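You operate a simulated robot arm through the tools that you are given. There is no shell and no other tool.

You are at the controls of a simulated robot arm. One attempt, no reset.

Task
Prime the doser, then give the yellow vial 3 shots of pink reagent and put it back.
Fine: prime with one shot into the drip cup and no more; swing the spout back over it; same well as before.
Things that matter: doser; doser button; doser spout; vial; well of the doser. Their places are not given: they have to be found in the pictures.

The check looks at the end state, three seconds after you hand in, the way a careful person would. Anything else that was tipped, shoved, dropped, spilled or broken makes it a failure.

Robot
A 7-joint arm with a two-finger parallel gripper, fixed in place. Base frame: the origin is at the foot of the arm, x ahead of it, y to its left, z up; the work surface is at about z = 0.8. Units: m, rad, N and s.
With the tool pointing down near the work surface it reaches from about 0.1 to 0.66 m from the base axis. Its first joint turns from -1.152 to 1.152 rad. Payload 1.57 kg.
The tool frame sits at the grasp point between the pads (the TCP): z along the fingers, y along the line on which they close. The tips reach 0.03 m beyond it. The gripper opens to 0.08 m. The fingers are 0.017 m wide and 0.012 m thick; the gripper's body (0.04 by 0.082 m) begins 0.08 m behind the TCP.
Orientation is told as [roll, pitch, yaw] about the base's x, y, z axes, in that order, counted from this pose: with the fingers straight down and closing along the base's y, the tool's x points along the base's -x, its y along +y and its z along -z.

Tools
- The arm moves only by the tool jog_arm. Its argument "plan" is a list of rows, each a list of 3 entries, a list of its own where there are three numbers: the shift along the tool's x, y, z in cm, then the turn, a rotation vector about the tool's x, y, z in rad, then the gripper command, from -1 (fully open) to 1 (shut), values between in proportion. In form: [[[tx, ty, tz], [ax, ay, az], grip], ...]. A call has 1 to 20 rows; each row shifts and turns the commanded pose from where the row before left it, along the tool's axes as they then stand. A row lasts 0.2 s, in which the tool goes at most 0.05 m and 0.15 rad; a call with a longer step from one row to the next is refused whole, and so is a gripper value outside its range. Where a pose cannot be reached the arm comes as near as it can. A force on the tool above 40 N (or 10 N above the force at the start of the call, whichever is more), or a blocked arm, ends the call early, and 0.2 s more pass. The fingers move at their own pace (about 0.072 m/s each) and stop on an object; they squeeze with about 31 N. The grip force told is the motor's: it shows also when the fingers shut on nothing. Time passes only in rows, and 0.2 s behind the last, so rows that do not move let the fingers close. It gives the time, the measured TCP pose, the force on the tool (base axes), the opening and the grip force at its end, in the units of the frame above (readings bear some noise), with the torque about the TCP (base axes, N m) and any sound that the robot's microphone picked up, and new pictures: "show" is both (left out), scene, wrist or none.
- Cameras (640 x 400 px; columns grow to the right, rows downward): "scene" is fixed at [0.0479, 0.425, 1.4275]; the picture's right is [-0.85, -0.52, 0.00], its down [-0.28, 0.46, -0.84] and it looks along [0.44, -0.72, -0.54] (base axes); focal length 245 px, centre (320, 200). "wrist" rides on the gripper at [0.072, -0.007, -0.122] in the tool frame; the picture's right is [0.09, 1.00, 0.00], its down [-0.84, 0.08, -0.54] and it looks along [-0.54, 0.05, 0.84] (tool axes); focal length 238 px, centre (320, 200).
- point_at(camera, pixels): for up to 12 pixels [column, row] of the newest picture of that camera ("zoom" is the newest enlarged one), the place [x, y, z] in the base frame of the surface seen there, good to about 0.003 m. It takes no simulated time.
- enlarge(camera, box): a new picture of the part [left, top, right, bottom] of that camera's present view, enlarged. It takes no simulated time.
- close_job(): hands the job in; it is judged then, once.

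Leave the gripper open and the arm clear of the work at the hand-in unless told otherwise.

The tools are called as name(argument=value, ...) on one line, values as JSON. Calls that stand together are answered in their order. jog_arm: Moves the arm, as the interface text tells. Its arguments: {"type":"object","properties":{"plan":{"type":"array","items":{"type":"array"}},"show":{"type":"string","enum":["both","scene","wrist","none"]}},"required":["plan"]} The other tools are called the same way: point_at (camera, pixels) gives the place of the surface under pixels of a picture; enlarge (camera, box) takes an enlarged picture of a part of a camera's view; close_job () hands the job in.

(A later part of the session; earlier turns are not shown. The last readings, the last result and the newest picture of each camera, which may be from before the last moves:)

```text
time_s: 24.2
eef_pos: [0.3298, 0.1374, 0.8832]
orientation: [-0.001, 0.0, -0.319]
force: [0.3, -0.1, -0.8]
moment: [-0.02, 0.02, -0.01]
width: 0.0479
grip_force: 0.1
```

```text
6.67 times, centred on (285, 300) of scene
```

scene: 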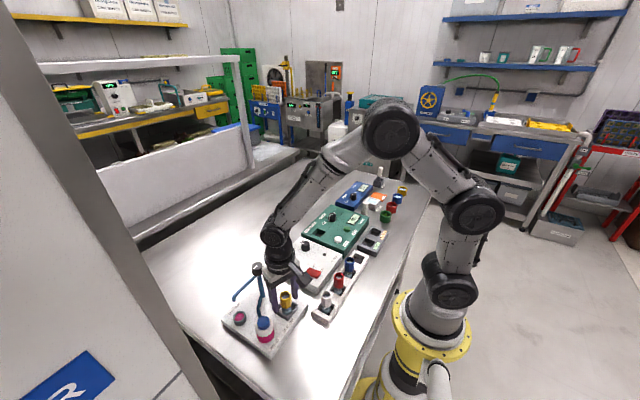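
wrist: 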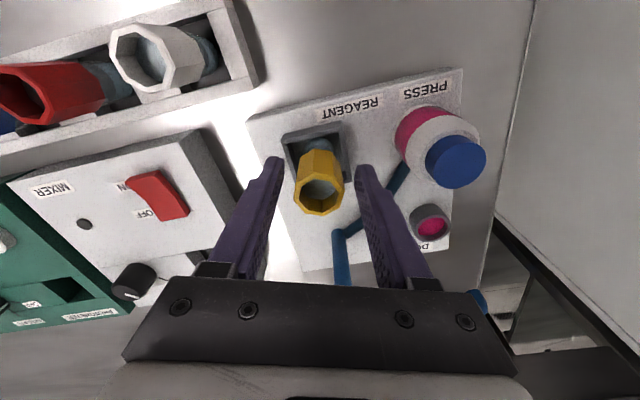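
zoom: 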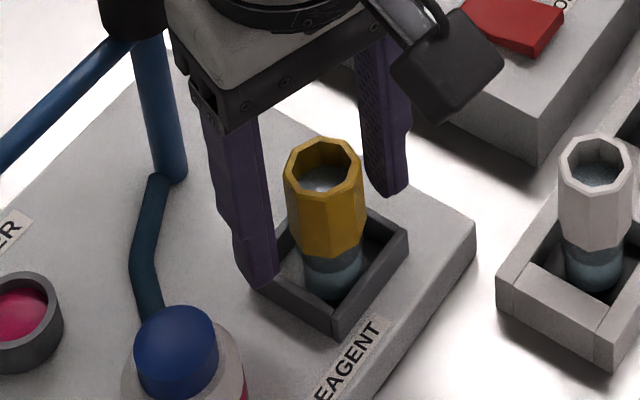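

The vial is released and standing upright. I'll lift straight up to about z 1.05.

jog_arm(plan=[[[0, 0, -1], [0, 0, 0], -0.2], [[0, 0, -2.5], [0, 0, 0], -0.2], [[0, 0, -3.5], [0, 0, 0], -0.2], [[0, 0, -4], [0, 0, 0], -0.2], [[0, 0, -4], [0, 0, 0], -0.2], [[0, 0, -2], [0, 0, 0], -0.2], [[0, 0, 0], [0, 0, 0], -0.2], [[0, 0, 0], [0, 0, 0], -0.2]])

enlarge(camera="scene", box=[220, 250, 320, 345])

enlarge(camera="wrist", box=[270, 60, 460, 220])

```text
time_s: 26.0
eef_pos: [0.3286, 0.1357, 1.054]
orientation: [0.0, 0.0, -0.32]
force: [0.8, -0.3, -0.3]
moment: [0.02, 0.01, -0.01]
width: 0.048
grip_force: 0.0
```

scene: 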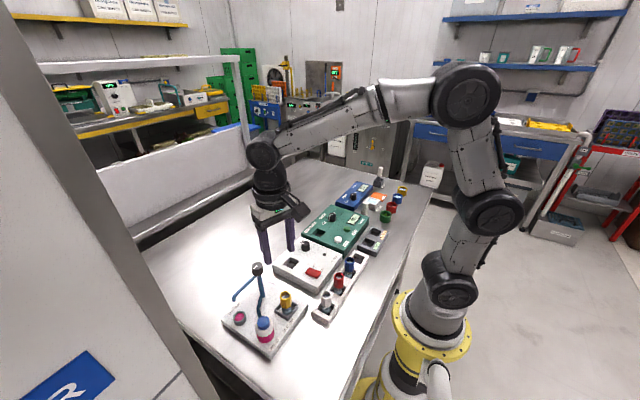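
wrist: 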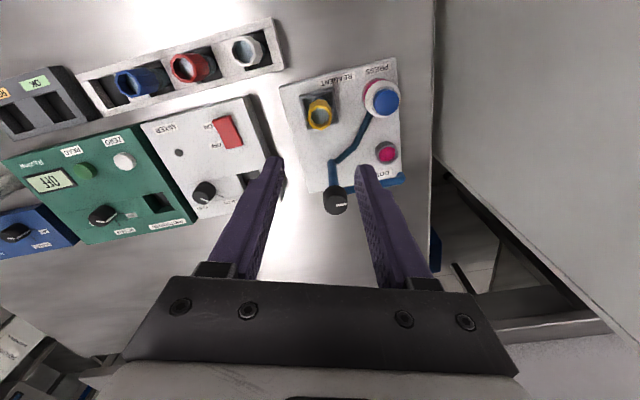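

```text
4.21 times, centred on (270, 298) of scene
```

zoom: 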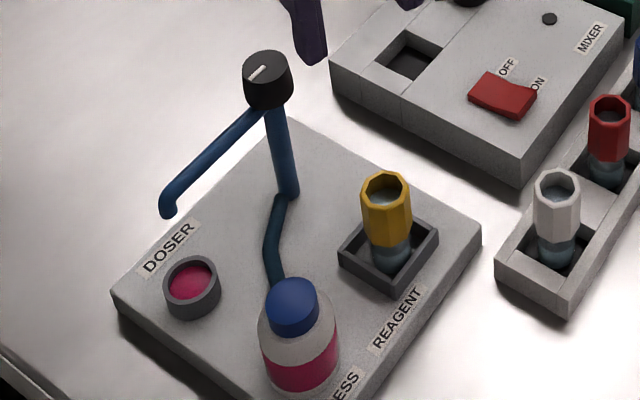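

```text
2.50 times, centred on (365, 140) of wrist
```

zoom: 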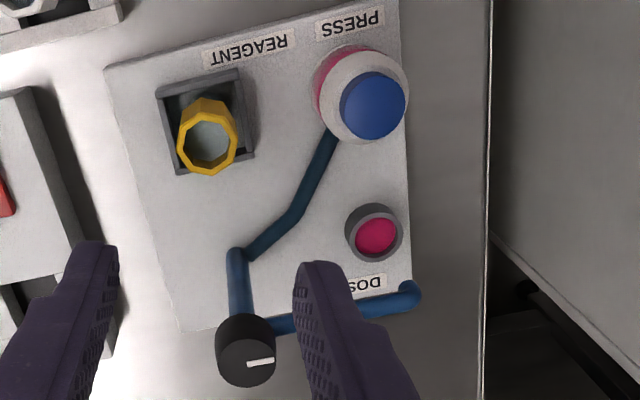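

The vial stands well in the doser well. Now I measure the knob, spout height and vial rim to plan the swing.

point_at(camera="scene", pixels=[[257.6, 265.5], [257.5, 271.5], [258, 274.5], [253.5, 272], [262, 272], [254.5, 278.5], [245, 287.5], [235.5, 296], [234, 300], [262, 285], [264, 295]])

point_at(camera="wrist", pixels=[[335, 200], [326, 205], [347, 205], [336, 211], [336, 191], [346, 189], [400, 178], [386, 182], [310, 115], [331, 115], [320, 129], [318, 102]])

```text
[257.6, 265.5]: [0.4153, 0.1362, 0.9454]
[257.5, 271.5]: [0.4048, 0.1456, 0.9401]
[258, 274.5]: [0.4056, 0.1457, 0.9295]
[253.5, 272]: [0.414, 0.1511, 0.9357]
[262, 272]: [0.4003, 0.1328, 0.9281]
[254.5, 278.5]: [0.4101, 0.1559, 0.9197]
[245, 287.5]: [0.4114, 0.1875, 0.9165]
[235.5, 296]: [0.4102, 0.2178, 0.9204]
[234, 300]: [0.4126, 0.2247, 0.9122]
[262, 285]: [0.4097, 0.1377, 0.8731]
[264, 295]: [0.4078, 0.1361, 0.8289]
```

```text
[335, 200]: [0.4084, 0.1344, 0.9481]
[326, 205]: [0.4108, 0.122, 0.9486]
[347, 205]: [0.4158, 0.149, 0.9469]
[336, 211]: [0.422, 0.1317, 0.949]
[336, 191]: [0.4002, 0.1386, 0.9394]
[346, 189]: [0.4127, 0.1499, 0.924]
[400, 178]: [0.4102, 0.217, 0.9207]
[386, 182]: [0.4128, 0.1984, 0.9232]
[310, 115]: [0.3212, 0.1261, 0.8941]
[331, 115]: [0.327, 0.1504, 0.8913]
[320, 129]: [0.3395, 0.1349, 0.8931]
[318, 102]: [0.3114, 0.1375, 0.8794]
```

The knob axis is about (0.411, 0.1365), top 0.948, bottom 0.927, about 26 mm across. The spout tube lies just below it (z ≈ 0.917), and its tip is ≈ 82 mm from the axis. The vial centre (0.327, 0.1375) is at the same radius, a quarter turn counter-clockwise. I'll go above the knob, turn the hand to yaw ≈ -1.3 so the fingers straddle the knob away from the spout, and look again.

jog_arm(plan=[[[-3.9, 1.33, 0], [0, 0, 0], -0.2], [[-3.9, 1.34, 0], [0, 0, 0], -0.2], [[0, 0, 0], [0, 0, 0.14], -0.2], [[0, 0, 0], [0, 0, 0.14], -0.2], [[0, 0, 0], [0, 0, 0.14], -0.2], [[0, 0, 0], [0, 0, 0.14], -0.2], [[0, 0, 0], [0, 0, 0.14], -0.2], [[0, 0, 0], [0, 0, 0.14], -0.2], [[0, 0, 0], [0, 0, 0.14], -0.2], [[0, 0, 0], [0, 0, 0], -0.2], [[0, 0, 0], [0, 0, 0], -0.2]])

```text
time_s: 28.4
eef_pos: [0.4115, 0.1367, 1.0531]
orientation: [0.002, 0.0, -1.301]
force: [0.0, 0.6, 0.1]
moment: [0.04, -0.01, -0.01]
width: 0.0479
grip_force: 0.1
```

scene: 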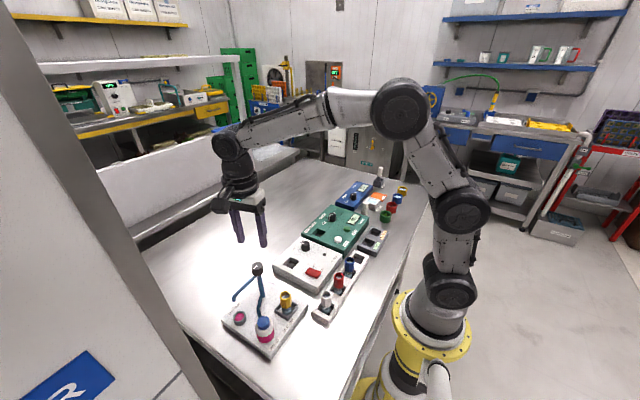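
wrist: 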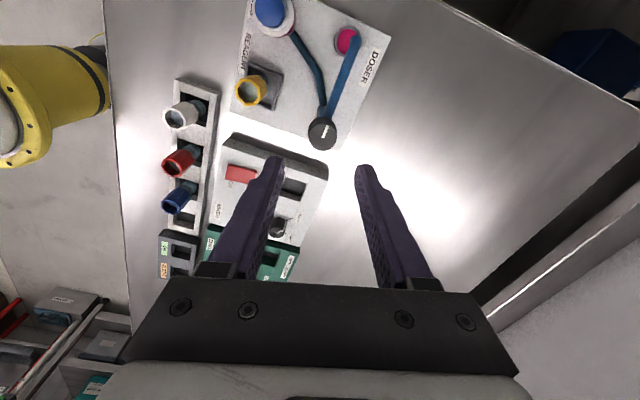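

The knob is at wrist (322, 132), between the fingers' line. I'll measure it from this view.

enlarge(camera="wrist", box=[280, 20, 380, 160])

point_at(camera="wrist", pixels=[[322, 132], [312, 133], [333, 133], [322, 122], [322, 143], [315, 125], [330, 126], [316, 140], [329, 140], [332, 110], [352, 38]])

```text
2.86 times, centred on (330, 90) of wrist
```

zoom: 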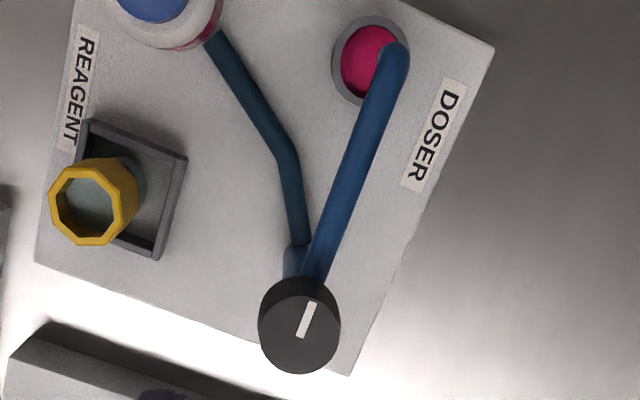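

```text
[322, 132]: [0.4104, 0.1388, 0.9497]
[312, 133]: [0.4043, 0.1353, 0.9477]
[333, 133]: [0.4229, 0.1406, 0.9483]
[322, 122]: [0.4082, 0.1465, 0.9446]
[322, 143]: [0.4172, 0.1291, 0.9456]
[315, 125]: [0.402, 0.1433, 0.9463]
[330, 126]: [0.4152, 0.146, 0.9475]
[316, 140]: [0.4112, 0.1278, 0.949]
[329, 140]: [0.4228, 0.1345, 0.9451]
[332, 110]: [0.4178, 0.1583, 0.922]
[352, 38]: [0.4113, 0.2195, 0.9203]
```

Knob centre ≈ (0.412, 0.1365), right under the TCP. I'll descend 10 cm to TCP z ≈ 0.953, so the tips (0.923) stay just above the spout tube.

jog_arm(plan=[[[0, 0, 2], [0, 0, 0], -0.2], [[0, 0, 3], [0, 0, 0], -0.2], [[0, 0, 3], [0, 0, 0], -0.2], [[0, 0, 1.5], [0, 0, 0], -0.2], [[0, 0, 0.5], [0, 0, 0], -0.2], [[0, 0, 0], [0, 0, 0], -0.2]])

enlarge(camera="scene", box=[215, 230, 315, 325])

```text
time_s: 29.8
eef_pos: [0.4119, 0.1368, 0.9532]
orientation: [0.001, -0.001, -1.3]
force: [-0.7, -0.3, -0.4]
moment: [0.02, 0.0, 0.0]
width: 0.048
grip_force: 0.1
```

scene: 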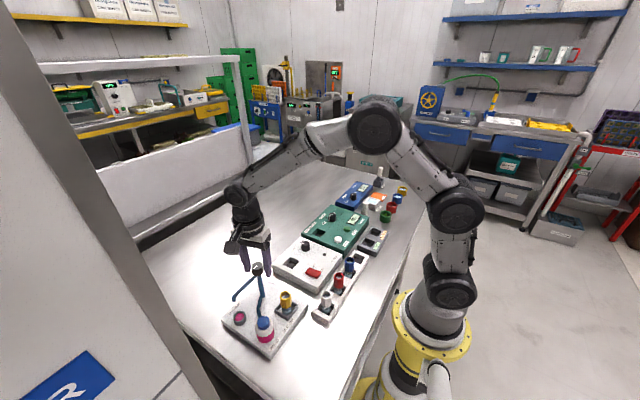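
wrist: 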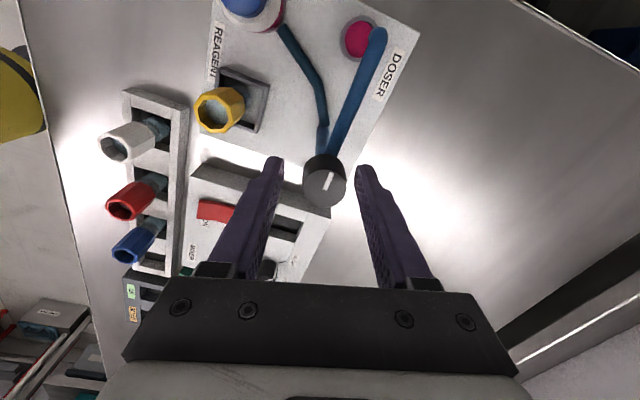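

```text
4.21 times, centred on (265, 278) of scene
```

zoom: 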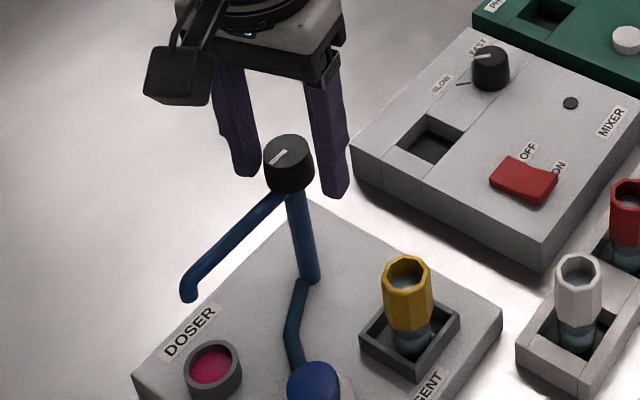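

The fingers straddle the knob, clear of the spout. I'll close gently on it.

jog_arm(plan=[[[0, 0, 0], [0, 0, 0], 0.1], [[0, 0, 0], [0, 0, 0], 0.25], [[0, 0, 0], [0, 0, 0], 0.32], [[0, 0, 0], [0, 0, 0], 0.4], [[0, 0, 0], [0, 0, 0], 0.4]], show="wrist")

```text
time_s: 31.0
eef_pos: [0.4114, 0.1373, 0.952]
orientation: [0.003, 0.001, -1.3]
force: [10.2, 1.8, -3.1]
moment: [0.06, -0.28, 0.07]
width: 0.0337
grip_force: 5.3
```

wrist: 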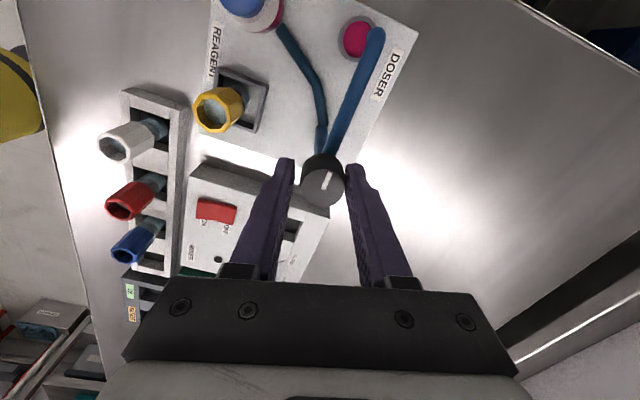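

The right-hand finger has touched the knob first (10 N sideways, about 3 mm gap on the other side), so the knob axis is ≈ 3.4 mm further along tool +y. I'll reopen a bit, shift by 3.4 mm, and close again.

jog_arm(plan=[[[0, 0, 0], [0, 0, 0], 0], [[0, 0.34, 0], [0, 0, 0], 0], [[0, 0, 0], [0, 0, 0], 0.1], [[0, 0, 0], [0, 0, 0], 0.25], [[0, 0, 0], [0, 0, 0], 0.32], [[0, 0, 0], [0, 0, 0], 0.32]], show="wrist")

```text
time_s: 32.4
eef_pos: [0.4143, 0.1379, 0.9535]
orientation: [0.0, 0.0, -1.301]
force: [-3.0, -0.6, 2.3]
moment: [-0.03, 0.11, -0.01]
width: 0.0293
grip_force: 38.9
```

wrist: 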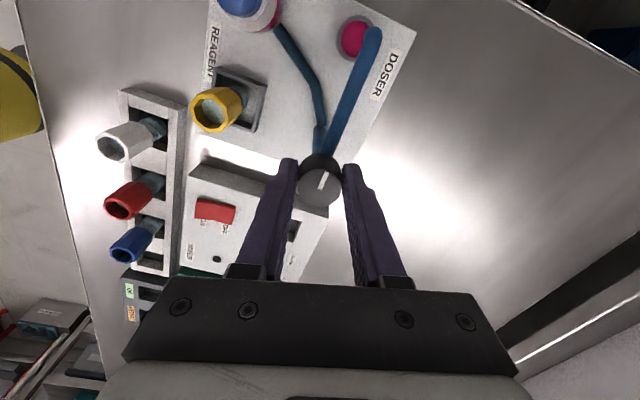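

The knob is held evenly (29.3 mm, side force only 3 N). I'll tighten the grip and turn the first half counter-clockwise (az = -0.84 total), then check.

jog_arm(plan=[[[0, 0, 0], [0, 0, 0], 1], [[0, 0, 0], [0, 0, -0.08], 1], [[0, 0, 0], [0, 0, -0.12], 1], [[0, 0, 0], [0, 0, -0.12], 1], [[0, 0, 0], [0, 0, -0.12], 1], [[0, 0, 0], [0, 0, -0.12], 1], [[0, 0, 0], [0, 0, -0.12], 1], [[0, 0, 0], [0, 0, -0.1], 1], [[0, 0, 0], [0, 0, 0], 1]])

enlarge(camera="scene", box=[215, 230, 315, 325])

```text
time_s: 34.4
eef_pos: [0.4137, 0.1366, 0.9534]
orientation: [-0.008, 0.003, -0.519]
force: [-16.4, -19.3, 3.7]
moment: [-0.9, -0.19, -0.05]
width: 0.0291
grip_force: 39.4
```

scene: 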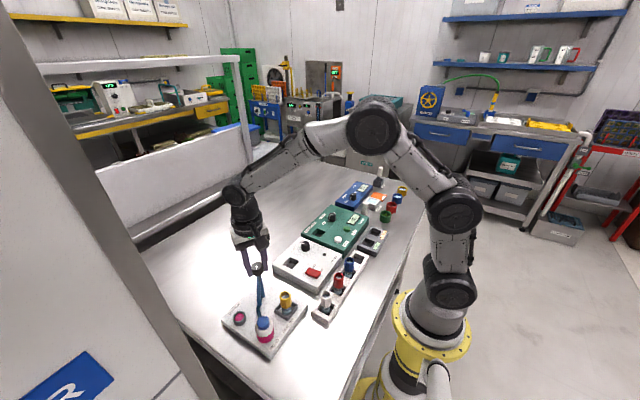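
wrist: 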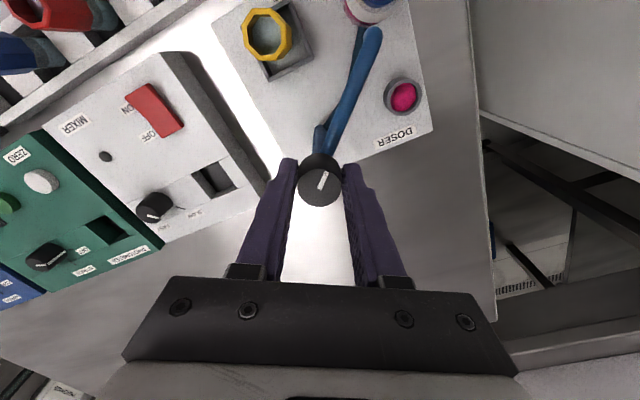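

```text
4.21 times, centred on (265, 278) of scene
```

zoom: 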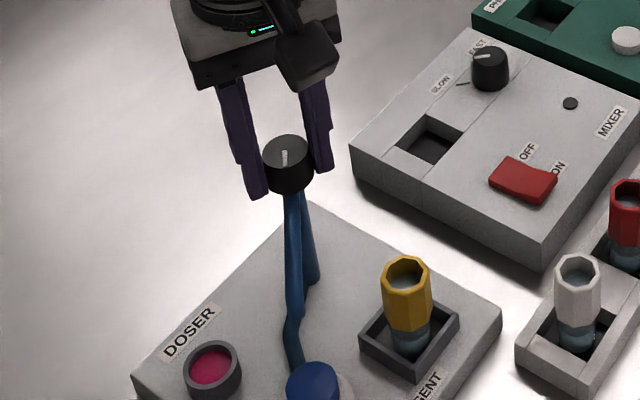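

The spout has followed the knob about 45°, but the side force rose to about 25 N, showing the true pivot is near (0.415, 0.135), about 3 mm off in y. I'll open, recentre by that, and regrip before turning further.

jog_arm(plan=[[[0, 0, 0], [0, 0, 0], 0.2], [[0, 0, 0], [0, 0, 0], 0], [[-0.18, -0.22, 0], [0, 0, 0], 0], [[0, 0, 0], [0, 0, 0], 0.1], [[0, 0, 0], [0, 0, 0], 0.2], [[0, 0, 0], [0, 0, 0], 0.3], [[0, 0, 0], [0, 0, 0], 0.3]])

```text
time_s: 36.0
eef_pos: [0.4149, 0.1348, 0.9527]
orientation: [0.001, 0.001, -0.52]
force: [-0.7, -3.4, 2.3]
moment: [-0.08, 0.09, 0.01]
width: 0.0295
grip_force: 39.7
```

scene: 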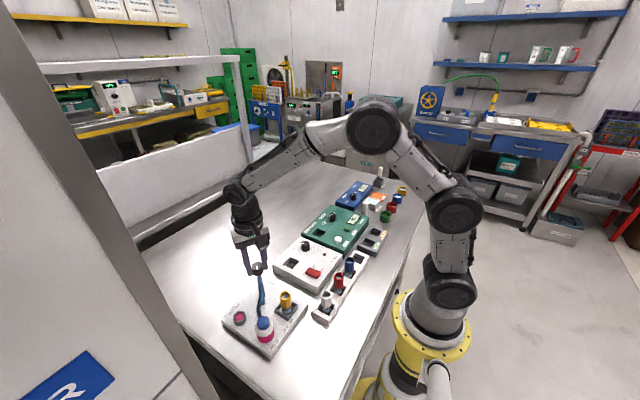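
wrist: 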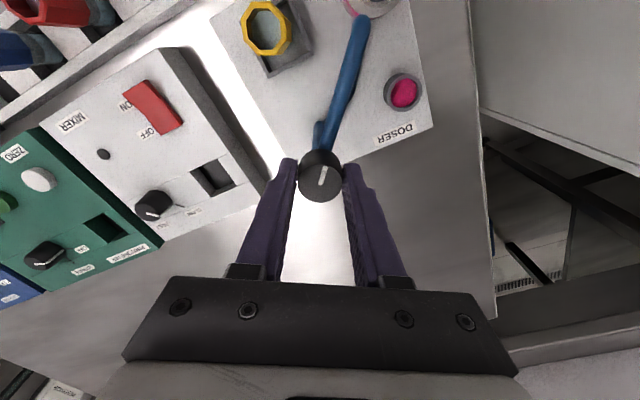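

Regripped with only 3 N side force at (0.415, 0.135). I'll turn a further 0.72 rad, total ≈ 1.50 rad (86°), and then check the tip over the vial.

jog_arm(plan=[[[0, 0, 0], [0, 0, 0], 1], [[0, 0, 0], [0, 0, -0.08], 1], [[0, 0, 0], [0, 0, -0.12], 1], [[0, 0, 0], [0, 0, -0.12], 1], [[0, 0, 0], [0, 0, -0.12], 1], [[0, 0, 0], [0, 0, -0.12], 1], [[0, 0, 0], [0, 0, -0.1], 1], [[0, 0, 0], [0, 0, -0.06], 1], [[0, 0, 0], [0, 0, 0], 1]])

enlarge(camera="scene", box=[225, 240, 325, 335])

enlarge(camera="wrist", box=[260, 10, 420, 210])

```text
time_s: 38.0
eef_pos: [0.4155, 0.1354, 0.9535]
orientation: [0.0, 0.001, 0.202]
force: [-0.6, -9.0, 2.8]
moment: [-0.19, 0.11, -0.4]
width: 0.0294
grip_force: 38.7
```

scene: 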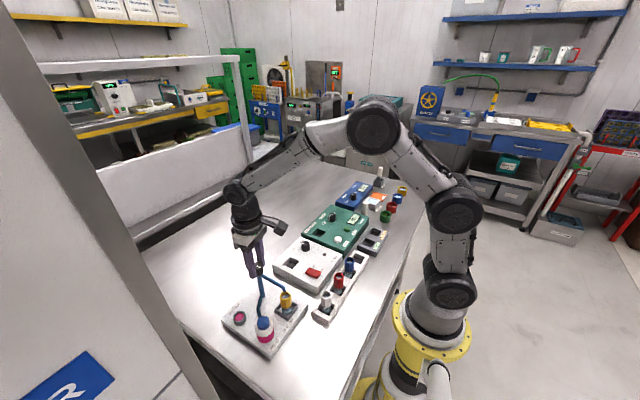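
wrist: 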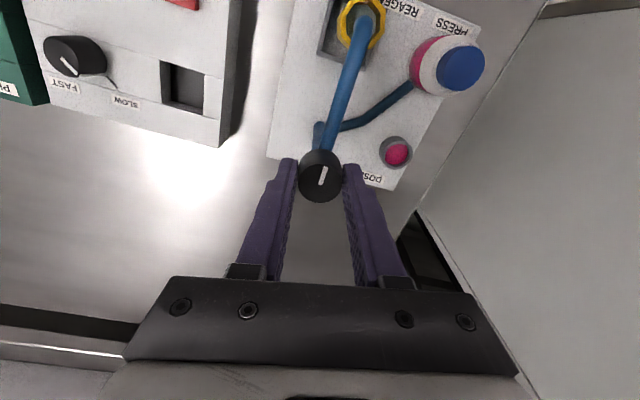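

```text
4.21 times, centred on (275, 288) of scene
```

zoom: 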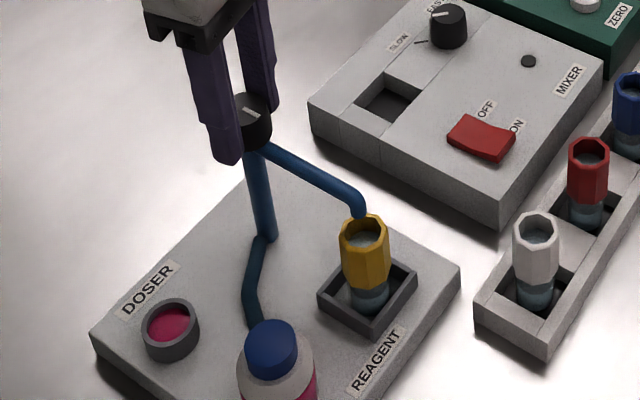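

```text
2.00 times, centred on (340, 110) of wrist
```

zoom: 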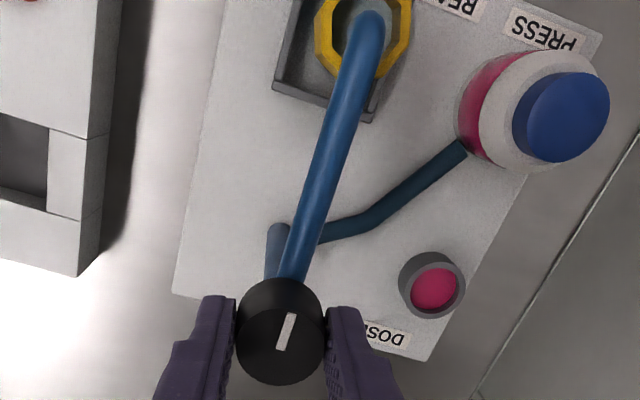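

The spout now reaches over the vial. I'll measure the tip against the vial rim.

point_at(camera="wrist", pixels=[[365, 20], [362, 30], [355, 55], [365, 14], [340, 20], [384, 22], [352, 46], [350, 2], [375, 40]])

point_at(camera="scene", pixels=[[284, 285], [284, 289], [281, 292], [291.5, 295], [286, 299], [286, 291]])

enlarge(camera="scene", box=[262, 270, 312, 320])

```text
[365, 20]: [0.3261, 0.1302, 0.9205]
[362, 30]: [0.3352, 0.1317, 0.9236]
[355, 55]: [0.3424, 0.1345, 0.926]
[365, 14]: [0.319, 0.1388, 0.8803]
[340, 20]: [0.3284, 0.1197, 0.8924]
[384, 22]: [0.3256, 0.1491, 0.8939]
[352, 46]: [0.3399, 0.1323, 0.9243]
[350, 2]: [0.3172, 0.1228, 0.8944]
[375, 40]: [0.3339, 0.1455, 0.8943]
```

```text
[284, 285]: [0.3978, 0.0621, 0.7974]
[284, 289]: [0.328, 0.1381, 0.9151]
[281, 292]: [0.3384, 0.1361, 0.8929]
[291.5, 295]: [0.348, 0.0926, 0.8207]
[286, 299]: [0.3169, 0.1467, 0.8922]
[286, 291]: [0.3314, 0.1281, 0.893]
```

```text
8.00 times, centred on (287, 295) of scene
```

zoom: 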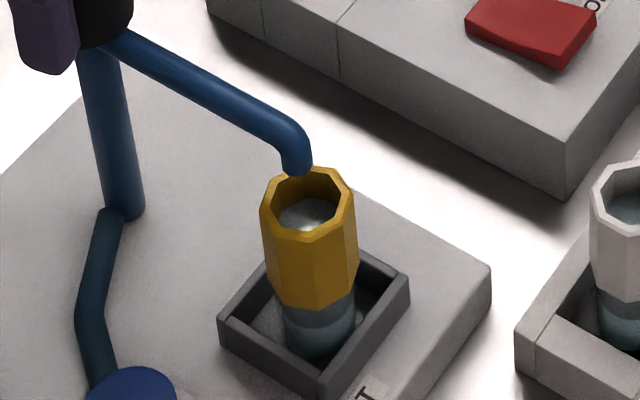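

The spout tip is over the vial mouth (tip ≈ (0.327, 0.131–0.138), vial centre ≈ (0.327, 0.135)). I'll release the knob and lift straight up.

jog_arm(plan=[[[0, 0, 0], [0, 0, 0], 0.2], [[0, 0, 0], [0, 0, 0], 0], [[0, 0, 0], [0, 0, 0], -0.2], [[0, 0, -1], [0, 0, 0], -0.2], [[0, 0, -3], [0, 0, 0], -0.2], [[0, 0, -4], [0, 0, 0], -0.2], [[0, 0, -2], [0, 0, 0], -0.2], [[0, 0, 0], [0, 0, 0], -0.2], [[0, 0, 0], [0, 0, 0], -0.2]])

enlarge(camera="scene", box=[225, 240, 325, 335])

enlarge(camera="wrist", box=[260, 10, 420, 210])

```text
time_s: 40.0
eef_pos: [0.4141, 0.1348, 1.0538]
orientation: [0.001, 0.001, 0.201]
force: [-0.7, -0.7, -0.1]
moment: [-0.01, 0.03, 0.02]
width: 0.0478
grip_force: 0.1
```

scene: 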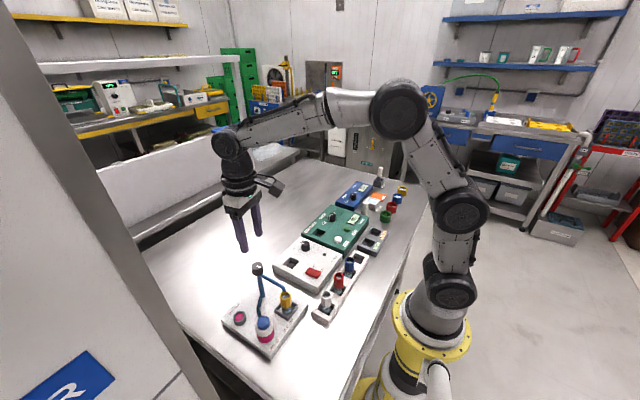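
wrist: 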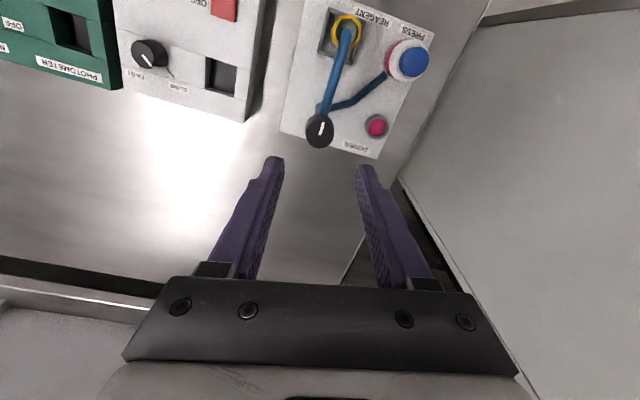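

```text
4.21 times, centred on (275, 288) of scene
```

zoom: 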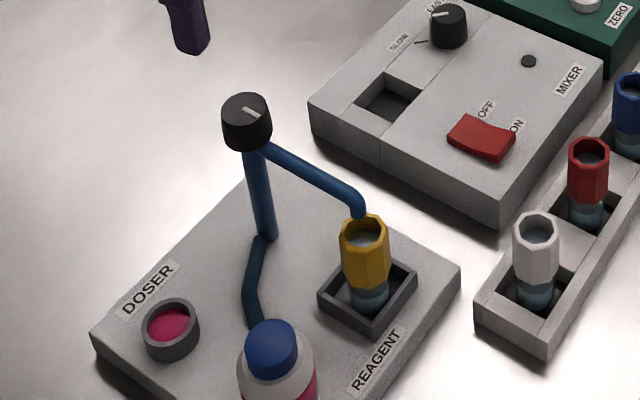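

```text
2.00 times, centred on (340, 110) of wrist
```

zoom: 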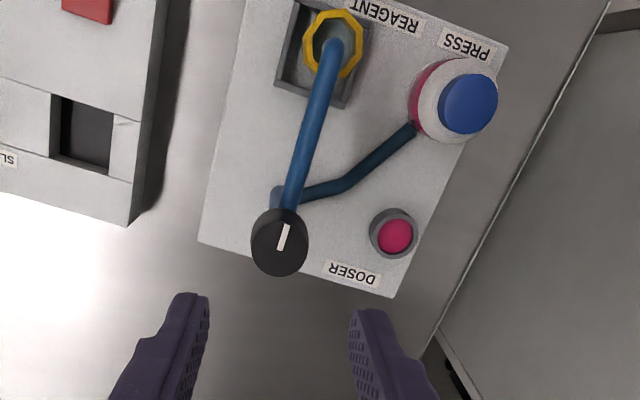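

The spout stayed over the vial after release, and the vial hasn't moved. Now I go to the pump: shut the fingers, yaw back to 0, across to (0.329, 0.212), then down to TCP z ≈ 0.935.

jog_arm(plan=[[[0, 0, 0], [0, 0, 0.1], 1], [[0, 0, 0], [0, 0, 0.1], 1], [[2.84, 2.57, 0], [0, 0, 0], 1], [[2.84, 2.57, 0], [0, 0, 0], 1], [[2.83, 2.58, 0], [0, 0, 0], 1], [[0, 0, 0], [0, 0, 0], 1], [[0, 0, 3], [0, 0, 0], 1], [[0, 0, 4], [0, 0, 0], 1], [[0, 0, 3.5], [0, 0, 0], 1], [[0, 0, 1.3], [0, 0, 0], 1], [[0, 0, 0], [0, 0, 0], 1], [[0, 0, 0], [0, 0, 0], 1]])

```text
time_s: 42.6
eef_pos: [0.329, 0.2133, 0.9358]
orientation: [0.0, 0.001, -0.001]
force: [-0.6, 0.2, -0.7]
moment: [-0.02, -0.03, -0.01]
width: 0.0
grip_force: 21.3
```

scene: 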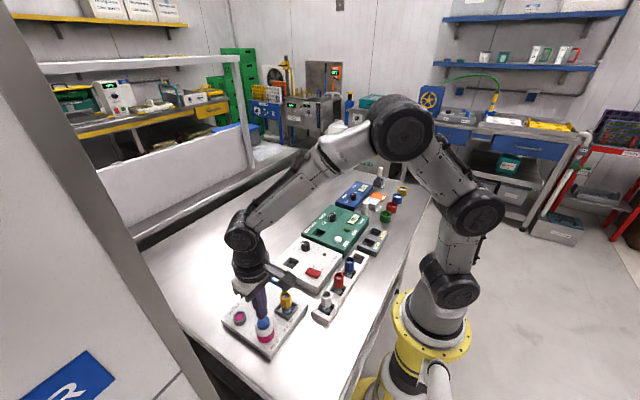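
wrist: 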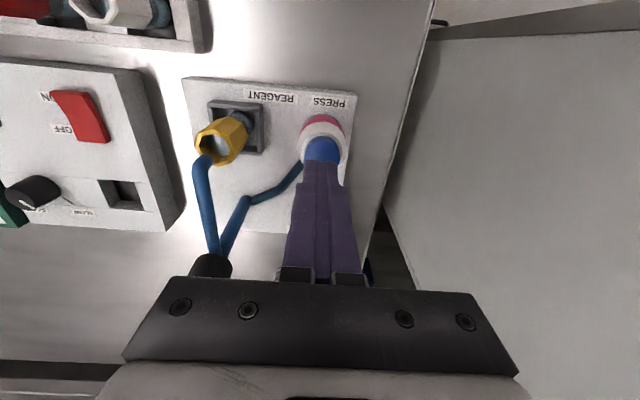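

Hovering over the cap as before. First dose: down to the same depth that clicked before (TCP z ≈ 0.910).

jog_arm(plan=[[[0, 0, 1.2], [0, 0, 0], 1], [[0, 0, 0.7], [0, 0, 0], 1], [[0, 0, 0.3], [0, 0, 0], 1], [[0, 0, 0.2], [0, 0, 0], 1], [[0, 0, 0.2], [0, 0, 0], 1], [[0, 0, 0], [0, 0, 0], 1]], show="none")

```text
time_s: 44.0
eef_pos: [0.3297, 0.2127, 0.9081]
orientation: [0.001, 0.0, 0.0]
force: [-1.9, 1.3, 4.5]
moment: [0.02, 0.07, 0.02]
width: 0.0001
grip_force: 21.0
heard: click
```

One click heard, so shot 1 is given. I'll lift clear of the cap to let it return, and look at the vial.

jog_arm(plan=[[[0, 0, -0.6], [0, 0, 0], 1], [[0, 0, -1.0], [0, 0, 0], 1], [[0, 0, -1.0], [0, 0, 0], 1], [[0, 0, 0], [0, 0, 0], 1], [[0, 0, 0], [0, 0, 0], 1]])

enlarge(camera="scene", box=[225, 260, 325, 345])

enlarge(camera="wrist", box=[170, 70, 370, 270])

```text
time_s: 45.2
eef_pos: [0.3294, 0.2121, 0.9351]
orientation: [-0.001, -0.002, 0.0]
force: [0.0, -0.5, -0.5]
moment: [0.02, 0.0, 0.0]
width: 0.0
grip_force: 21.6
```

scene: 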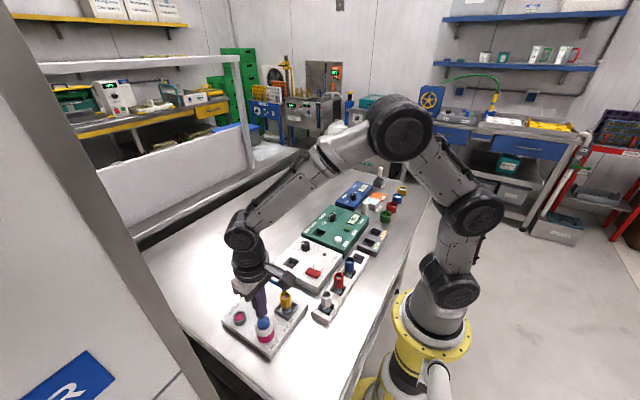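
wrist: 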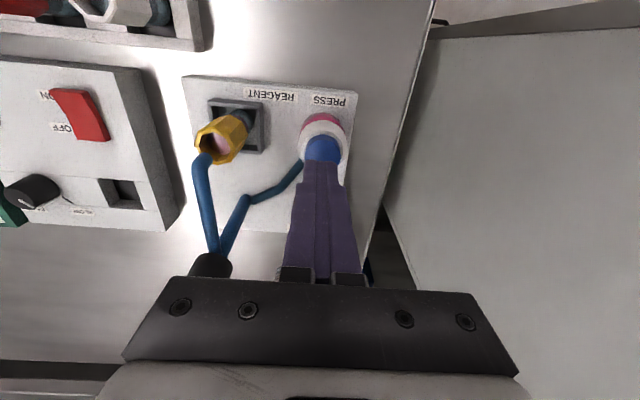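

```text
4.71 times, centred on (275, 302) of scene
```

zoom: 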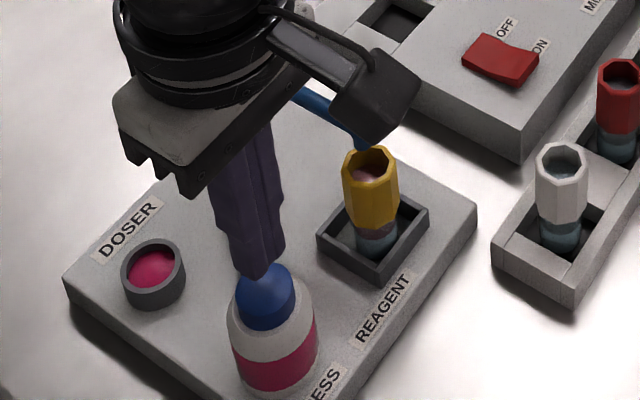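

```text
2.00 times, centred on (270, 170) of wrist
```

zoom: 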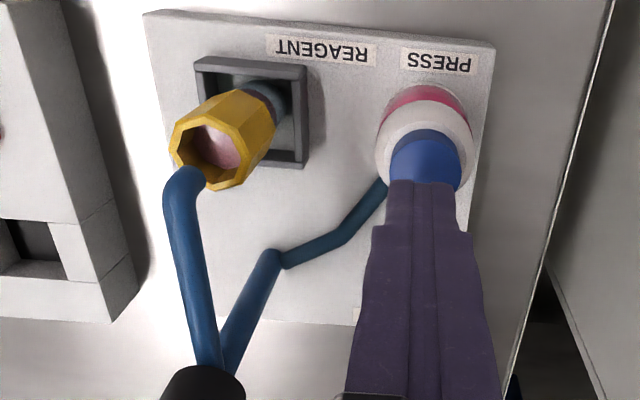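

The vial's content has turned pinkish with no drips on the plate. Shot 2: same press.

jog_arm(plan=[[[0, 0, 1.2], [0, 0, 0], 1], [[0, 0, 0.7], [0, 0, 0], 1], [[0, 0, 0.3], [0, 0, 0], 1], [[0, 0, 0.2], [0, 0, 0], 1], [[0, 0, 0.2], [0, 0, 0], 1], [[0, 0, 0], [0, 0, 0], 1]], show="none")

```text
time_s: 46.6
eef_pos: [0.3308, 0.2119, 0.9089]
orientation: [0.0, 0.001, -0.001]
force: [-0.8, 1.1, 4.7]
moment: [0.05, 0.0, 0.0]
width: 0.0
grip_force: 21.3
heard: click
```

One click, so shot 2 is given. I lift clear again.

jog_arm(plan=[[[0, 0, -0.6], [0, 0, 0], 1], [[0, 0, -1.0], [0, 0, 0], 1], [[0, 0, -1.0], [0, 0, 0], 1], [[0, 0, 0], [0, 0, 0], 1], [[0, 0, 0], [0, 0, 0], 1]], show="wrist")

enlarge(camera="wrist", box=[170, 70, 370, 270])

```text
time_s: 47.8
eef_pos: [0.3305, 0.2113, 0.9361]
orientation: [-0.001, 0.0, 0.001]
force: [0.5, -0.8, 0.9]
moment: [0.0, 0.01, 0.0]
width: 0.0
grip_force: 20.8
```

wrist: 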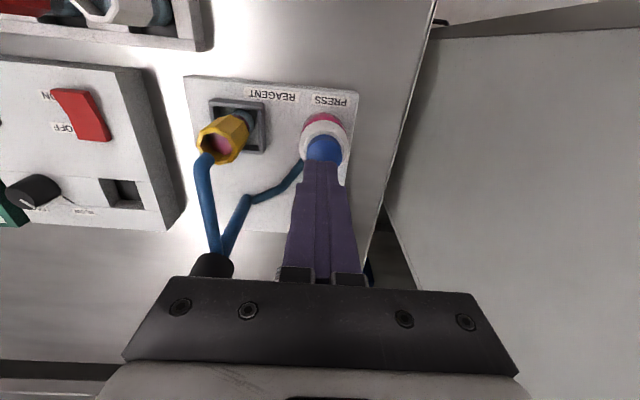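

```text
2.00 times, centred on (270, 170) of wrist
```

zoom: 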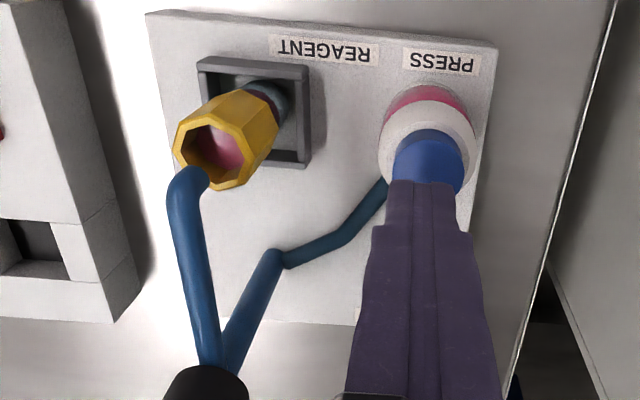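

The liquid is a deeper pink now. Shot 3, the last one.

jog_arm(plan=[[[0, 0, 1.2], [0, 0, 0], 1], [[0, 0, 0.7], [0, 0, 0], 1], [[0, 0, 0.3], [0, 0, 0], 1], [[0, 0, 0.2], [0, 0, 0], 1], [[0, 0, 0.2], [0, 0, 0], 1], [[0, 0, 0], [0, 0, 0], 1]], show="none")

```text
time_s: 49.2
eef_pos: [0.3306, 0.2123, 0.908]
orientation: [0.001, 0.001, 0.0]
force: [-0.2, -1.8, 3.8]
moment: [-0.07, 0.01, -0.02]
width: 0.0
grip_force: 20.9
heard: click
```

Third click heard; all three shots are given. I lift straight up well clear to z ≈ 1.05, then look.

jog_arm(plan=[[[0, 0, -0.6], [0, 0, 0], 1], [[0, 0, -2.0], [0, 0, 0], 1], [[0, 0, -4.0], [0, 0, 0], 1], [[0, 0, -4.0], [0, 0, 0], 1], [[0, 0, -4.0], [0, 0, 0], 1], [[0, 0, 0], [0, 0, 0], 1], [[0, 0, 0], [0, 0, 0], 1]])

enlarge(camera="scene", box=[225, 250, 325, 345])

enlarge(camera="wrist", box=[200, 50, 360, 210])

```text
time_s: 50.8
eef_pos: [0.3291, 0.2136, 1.0552]
orientation: [0.001, -0.001, 0.002]
force: [-0.9, 0.5, -0.9]
moment: [-0.03, -0.01, -0.02]
width: 0.0003
grip_force: 21.5
```

scene: 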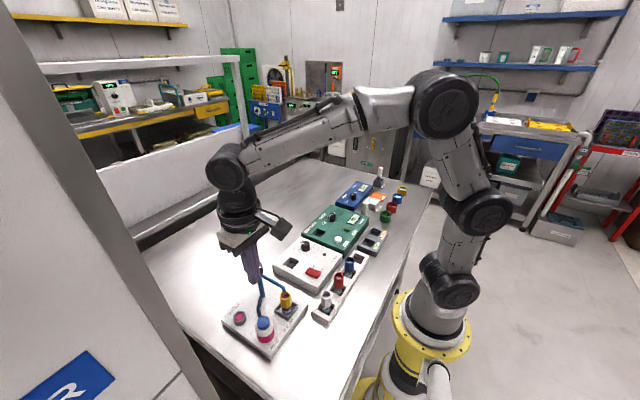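
wrist: 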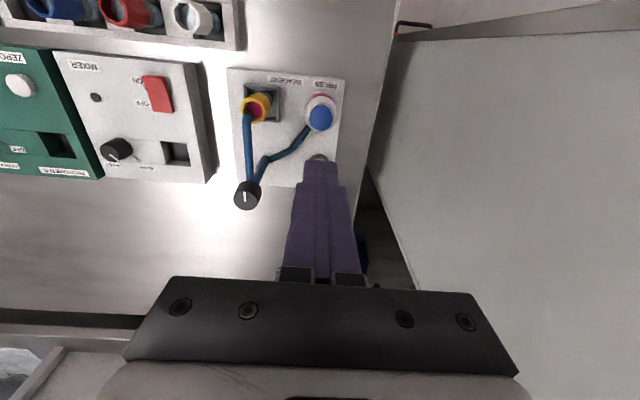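

```text
4.21 times, centred on (275, 298) of scene
```

zoom: 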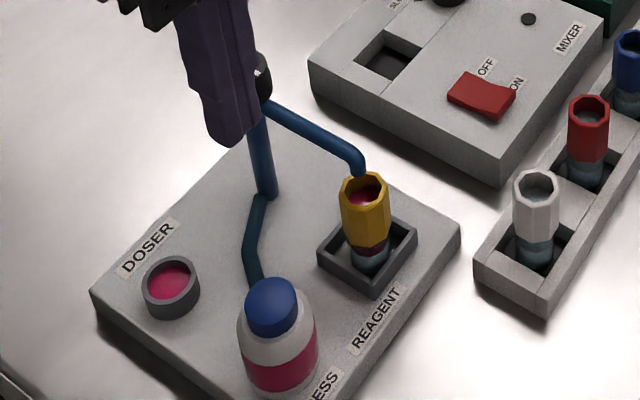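

```text
2.50 times, centred on (280, 130) of wrist
```

zoom: 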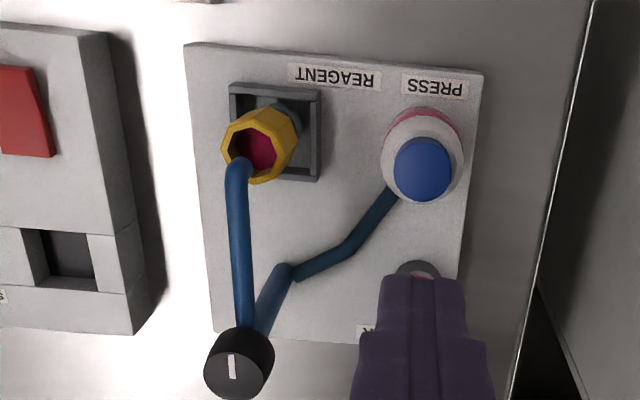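

The vial now holds deep pink liquid and everything is clean. Next, swing the spout back: go above the knob axis (0.415, 0.135), yaw +0.2, fingers opened to 48 mm.

jog_arm(plan=[[[-2.85, -2.6, 0], [0, 0, 0], 1], [[-2.85, -2.6, 0], [0, 0, 0], 0.5], [[-2.85, -2.6, 0], [0, 0, 0], -0.2], [[0, 0, 0], [0, 0, -0.1], -0.2], [[0, 0, 0], [0, 0, -0.1], -0.2], [[0, 0, 0], [0, 0, 0], -0.2], [[0, 0, 0], [0, 0, 0], -0.2]], show="wrist")

```text
time_s: 52.4
eef_pos: [0.415, 0.1359, 1.0559]
orientation: [0.001, 0.0, 0.202]
force: [-0.1, 0.0, 0.6]
moment: [0.01, -0.01, 0.0]
width: 0.048
grip_force: 0.1
```

wrist: 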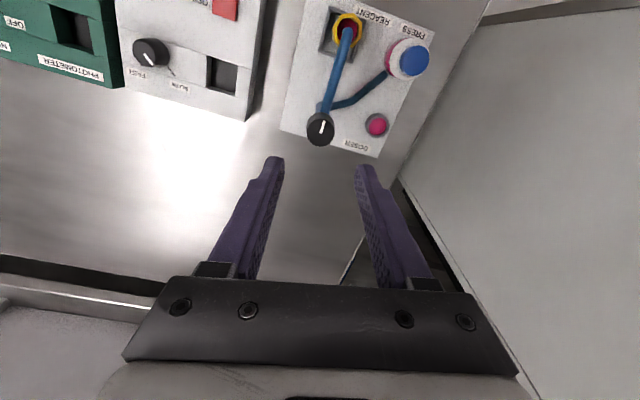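

Above the knob at (0.415, 0.136). I'll descend to TCP z ≈ 0.953 and close gently.

jog_arm(plan=[[[0, 0, 2], [0, 0, 0], -0.2], [[0, 0, 3], [0, 0, 0], -0.2], [[0, 0, 3], [0, 0, 0], -0.2], [[0, 0, 1.7], [0, 0, 0], -0.2], [[0, 0, 0.5], [0, 0, 0], -0.2], [[0, 0, 0], [0, 0, 0], 0], [[0, 0, 0], [0, 0, 0], 0.15], [[0, 0, 0], [0, 0, 0], 0.25], [[0, 0, 0], [0, 0, 0], 0.3], [[0, 0, 0], [0, 0, 0], 0.3]])

enlarge(camera="scene", box=[225, 240, 325, 335])

```text
time_s: 54.6
eef_pos: [0.4153, 0.1355, 0.9524]
orientation: [0.0, 0.0, 0.201]
force: [0.7, 2.9, -1.6]
moment: [0.07, 0.02, 0.01]
width: 0.0307
grip_force: 1.6
```

scene: 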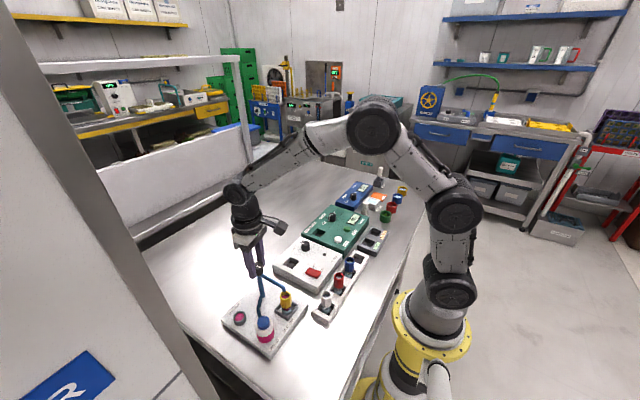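
wrist: 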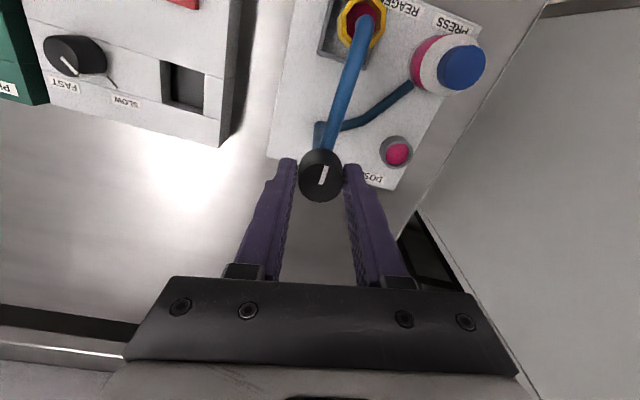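

```text
4.21 times, centred on (275, 288) of scene
```

zoom: 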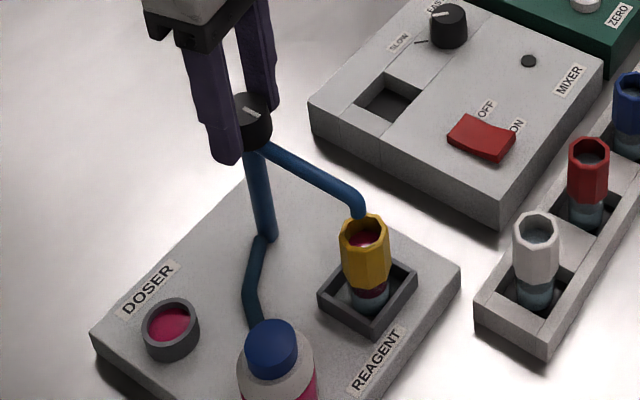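

The fingers just touch the knob, side force 3 N. I'll grip fully and turn back the first half (az = +0.76).

jog_arm(plan=[[[0, 0.03, 0], [0, 0, 0], 0.4], [[0, 0, 0], [0, 0, 0], 1], [[0, 0, 0], [0, 0, 0.08], 1], [[0, 0, 0], [0, 0, 0.12], 1], [[0, 0, 0], [0, 0, 0.12], 1], [[0, 0, 0], [0, 0, 0.12], 1], [[0, 0, 0], [0, 0, 0.12], 1], [[0, 0, 0], [0, 0, 0.12], 1], [[0, 0, 0], [0, 0, 0.08], 1], [[0, 0, 0], [0, 0, 0], 1]])

```text
time_s: 56.8
eef_pos: [0.4146, 0.1343, 0.9537]
orientation: [0.001, -0.001, -0.56]
force: [-0.6, -0.5, -0.6]
moment: [-0.1, -0.09, 0.0]
width: 0.0293
grip_force: 39.2
```

scene: 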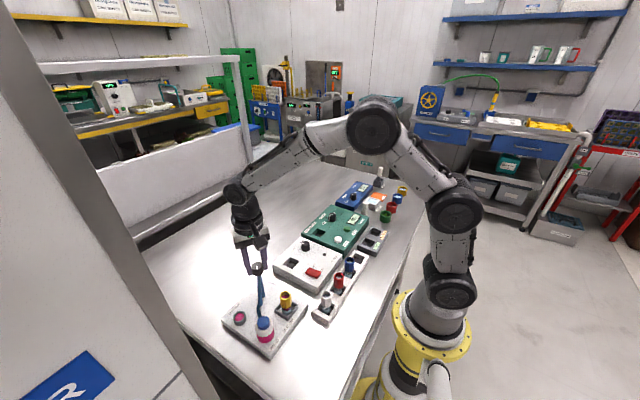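
wrist: 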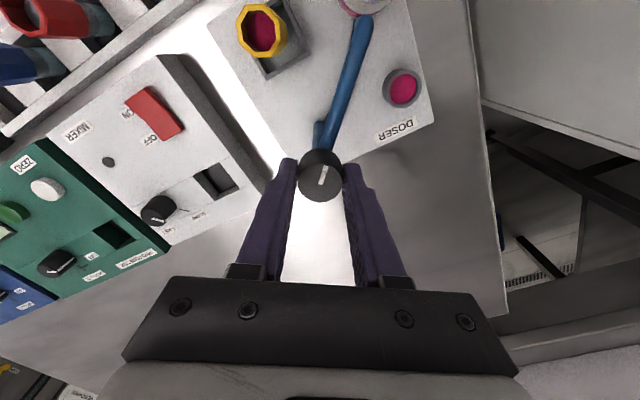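

The spout follows with essentially no side force. I'll turn the remaining 0.74 rad to yaw ≈ -1.30, the original spout position over the cup.

jog_arm(plan=[[[0, 0, 0], [0, 0, 0.1], 1], [[0, 0, 0], [0, 0, 0.12], 1], [[0, 0, 0], [0, 0, 0.12], 1], [[0, 0, 0], [0, 0, 0.12], 1], [[0, 0, 0], [0, 0, 0.12], 1], [[0, 0, 0], [0, 0, 0.1], 1], [[0, 0, 0], [0, 0, 0.06], 1], [[0, 0, 0], [0, 0, 0], 1]])

enlarge(camera="scene", box=[215, 240, 315, 335])

enlarge(camera="wrist", box=[260, 0, 420, 200])

```text
time_s: 58.6
eef_pos: [0.4146, 0.1349, 0.9531]
orientation: [-0.002, -0.001, -1.301]
force: [-3.0, -8.0, 2.7]
moment: [-0.18, 0.09, -0.03]
width: 0.0297
grip_force: 39.1
```

scene: 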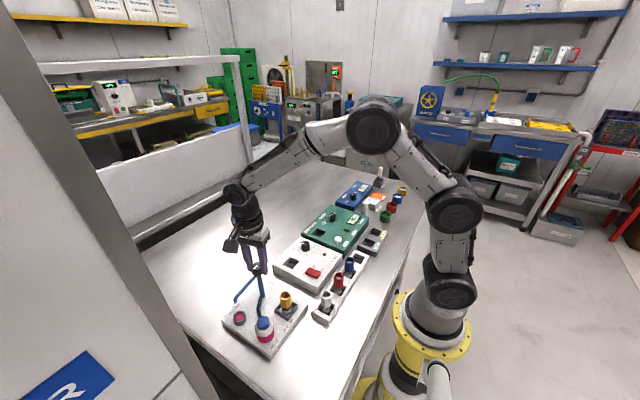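
wrist: 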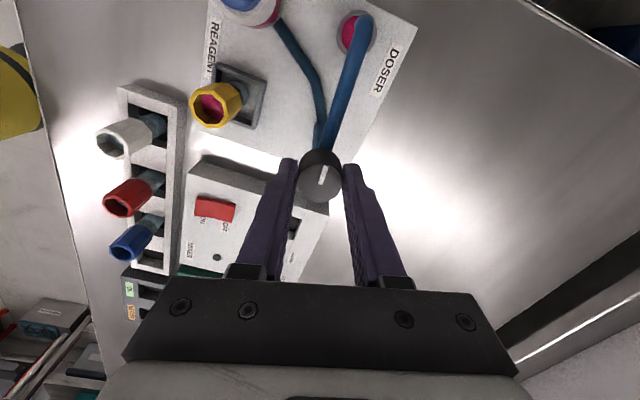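

```text
4.21 times, centred on (265, 288) of scene
```

zoom: 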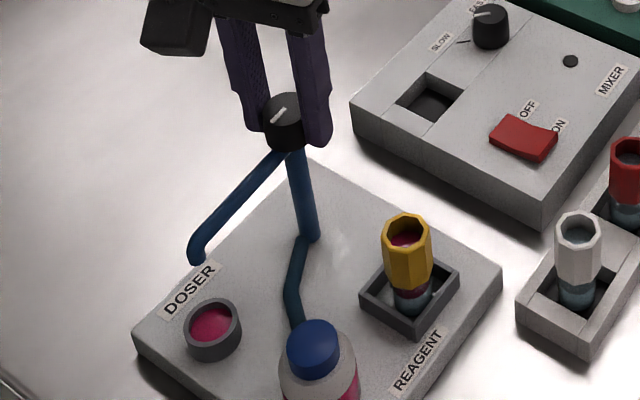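

```text
2.00 times, centred on (340, 100) of wrist
```

zoom: 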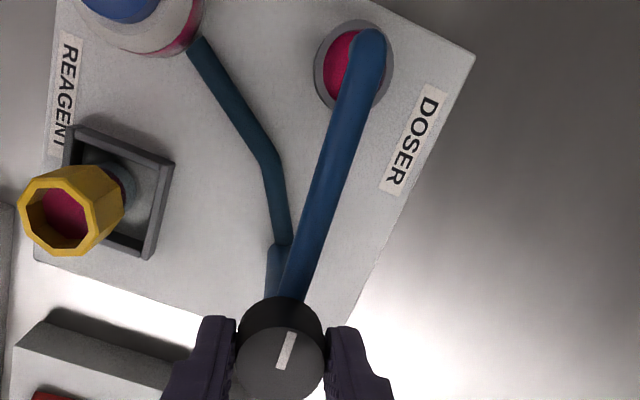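

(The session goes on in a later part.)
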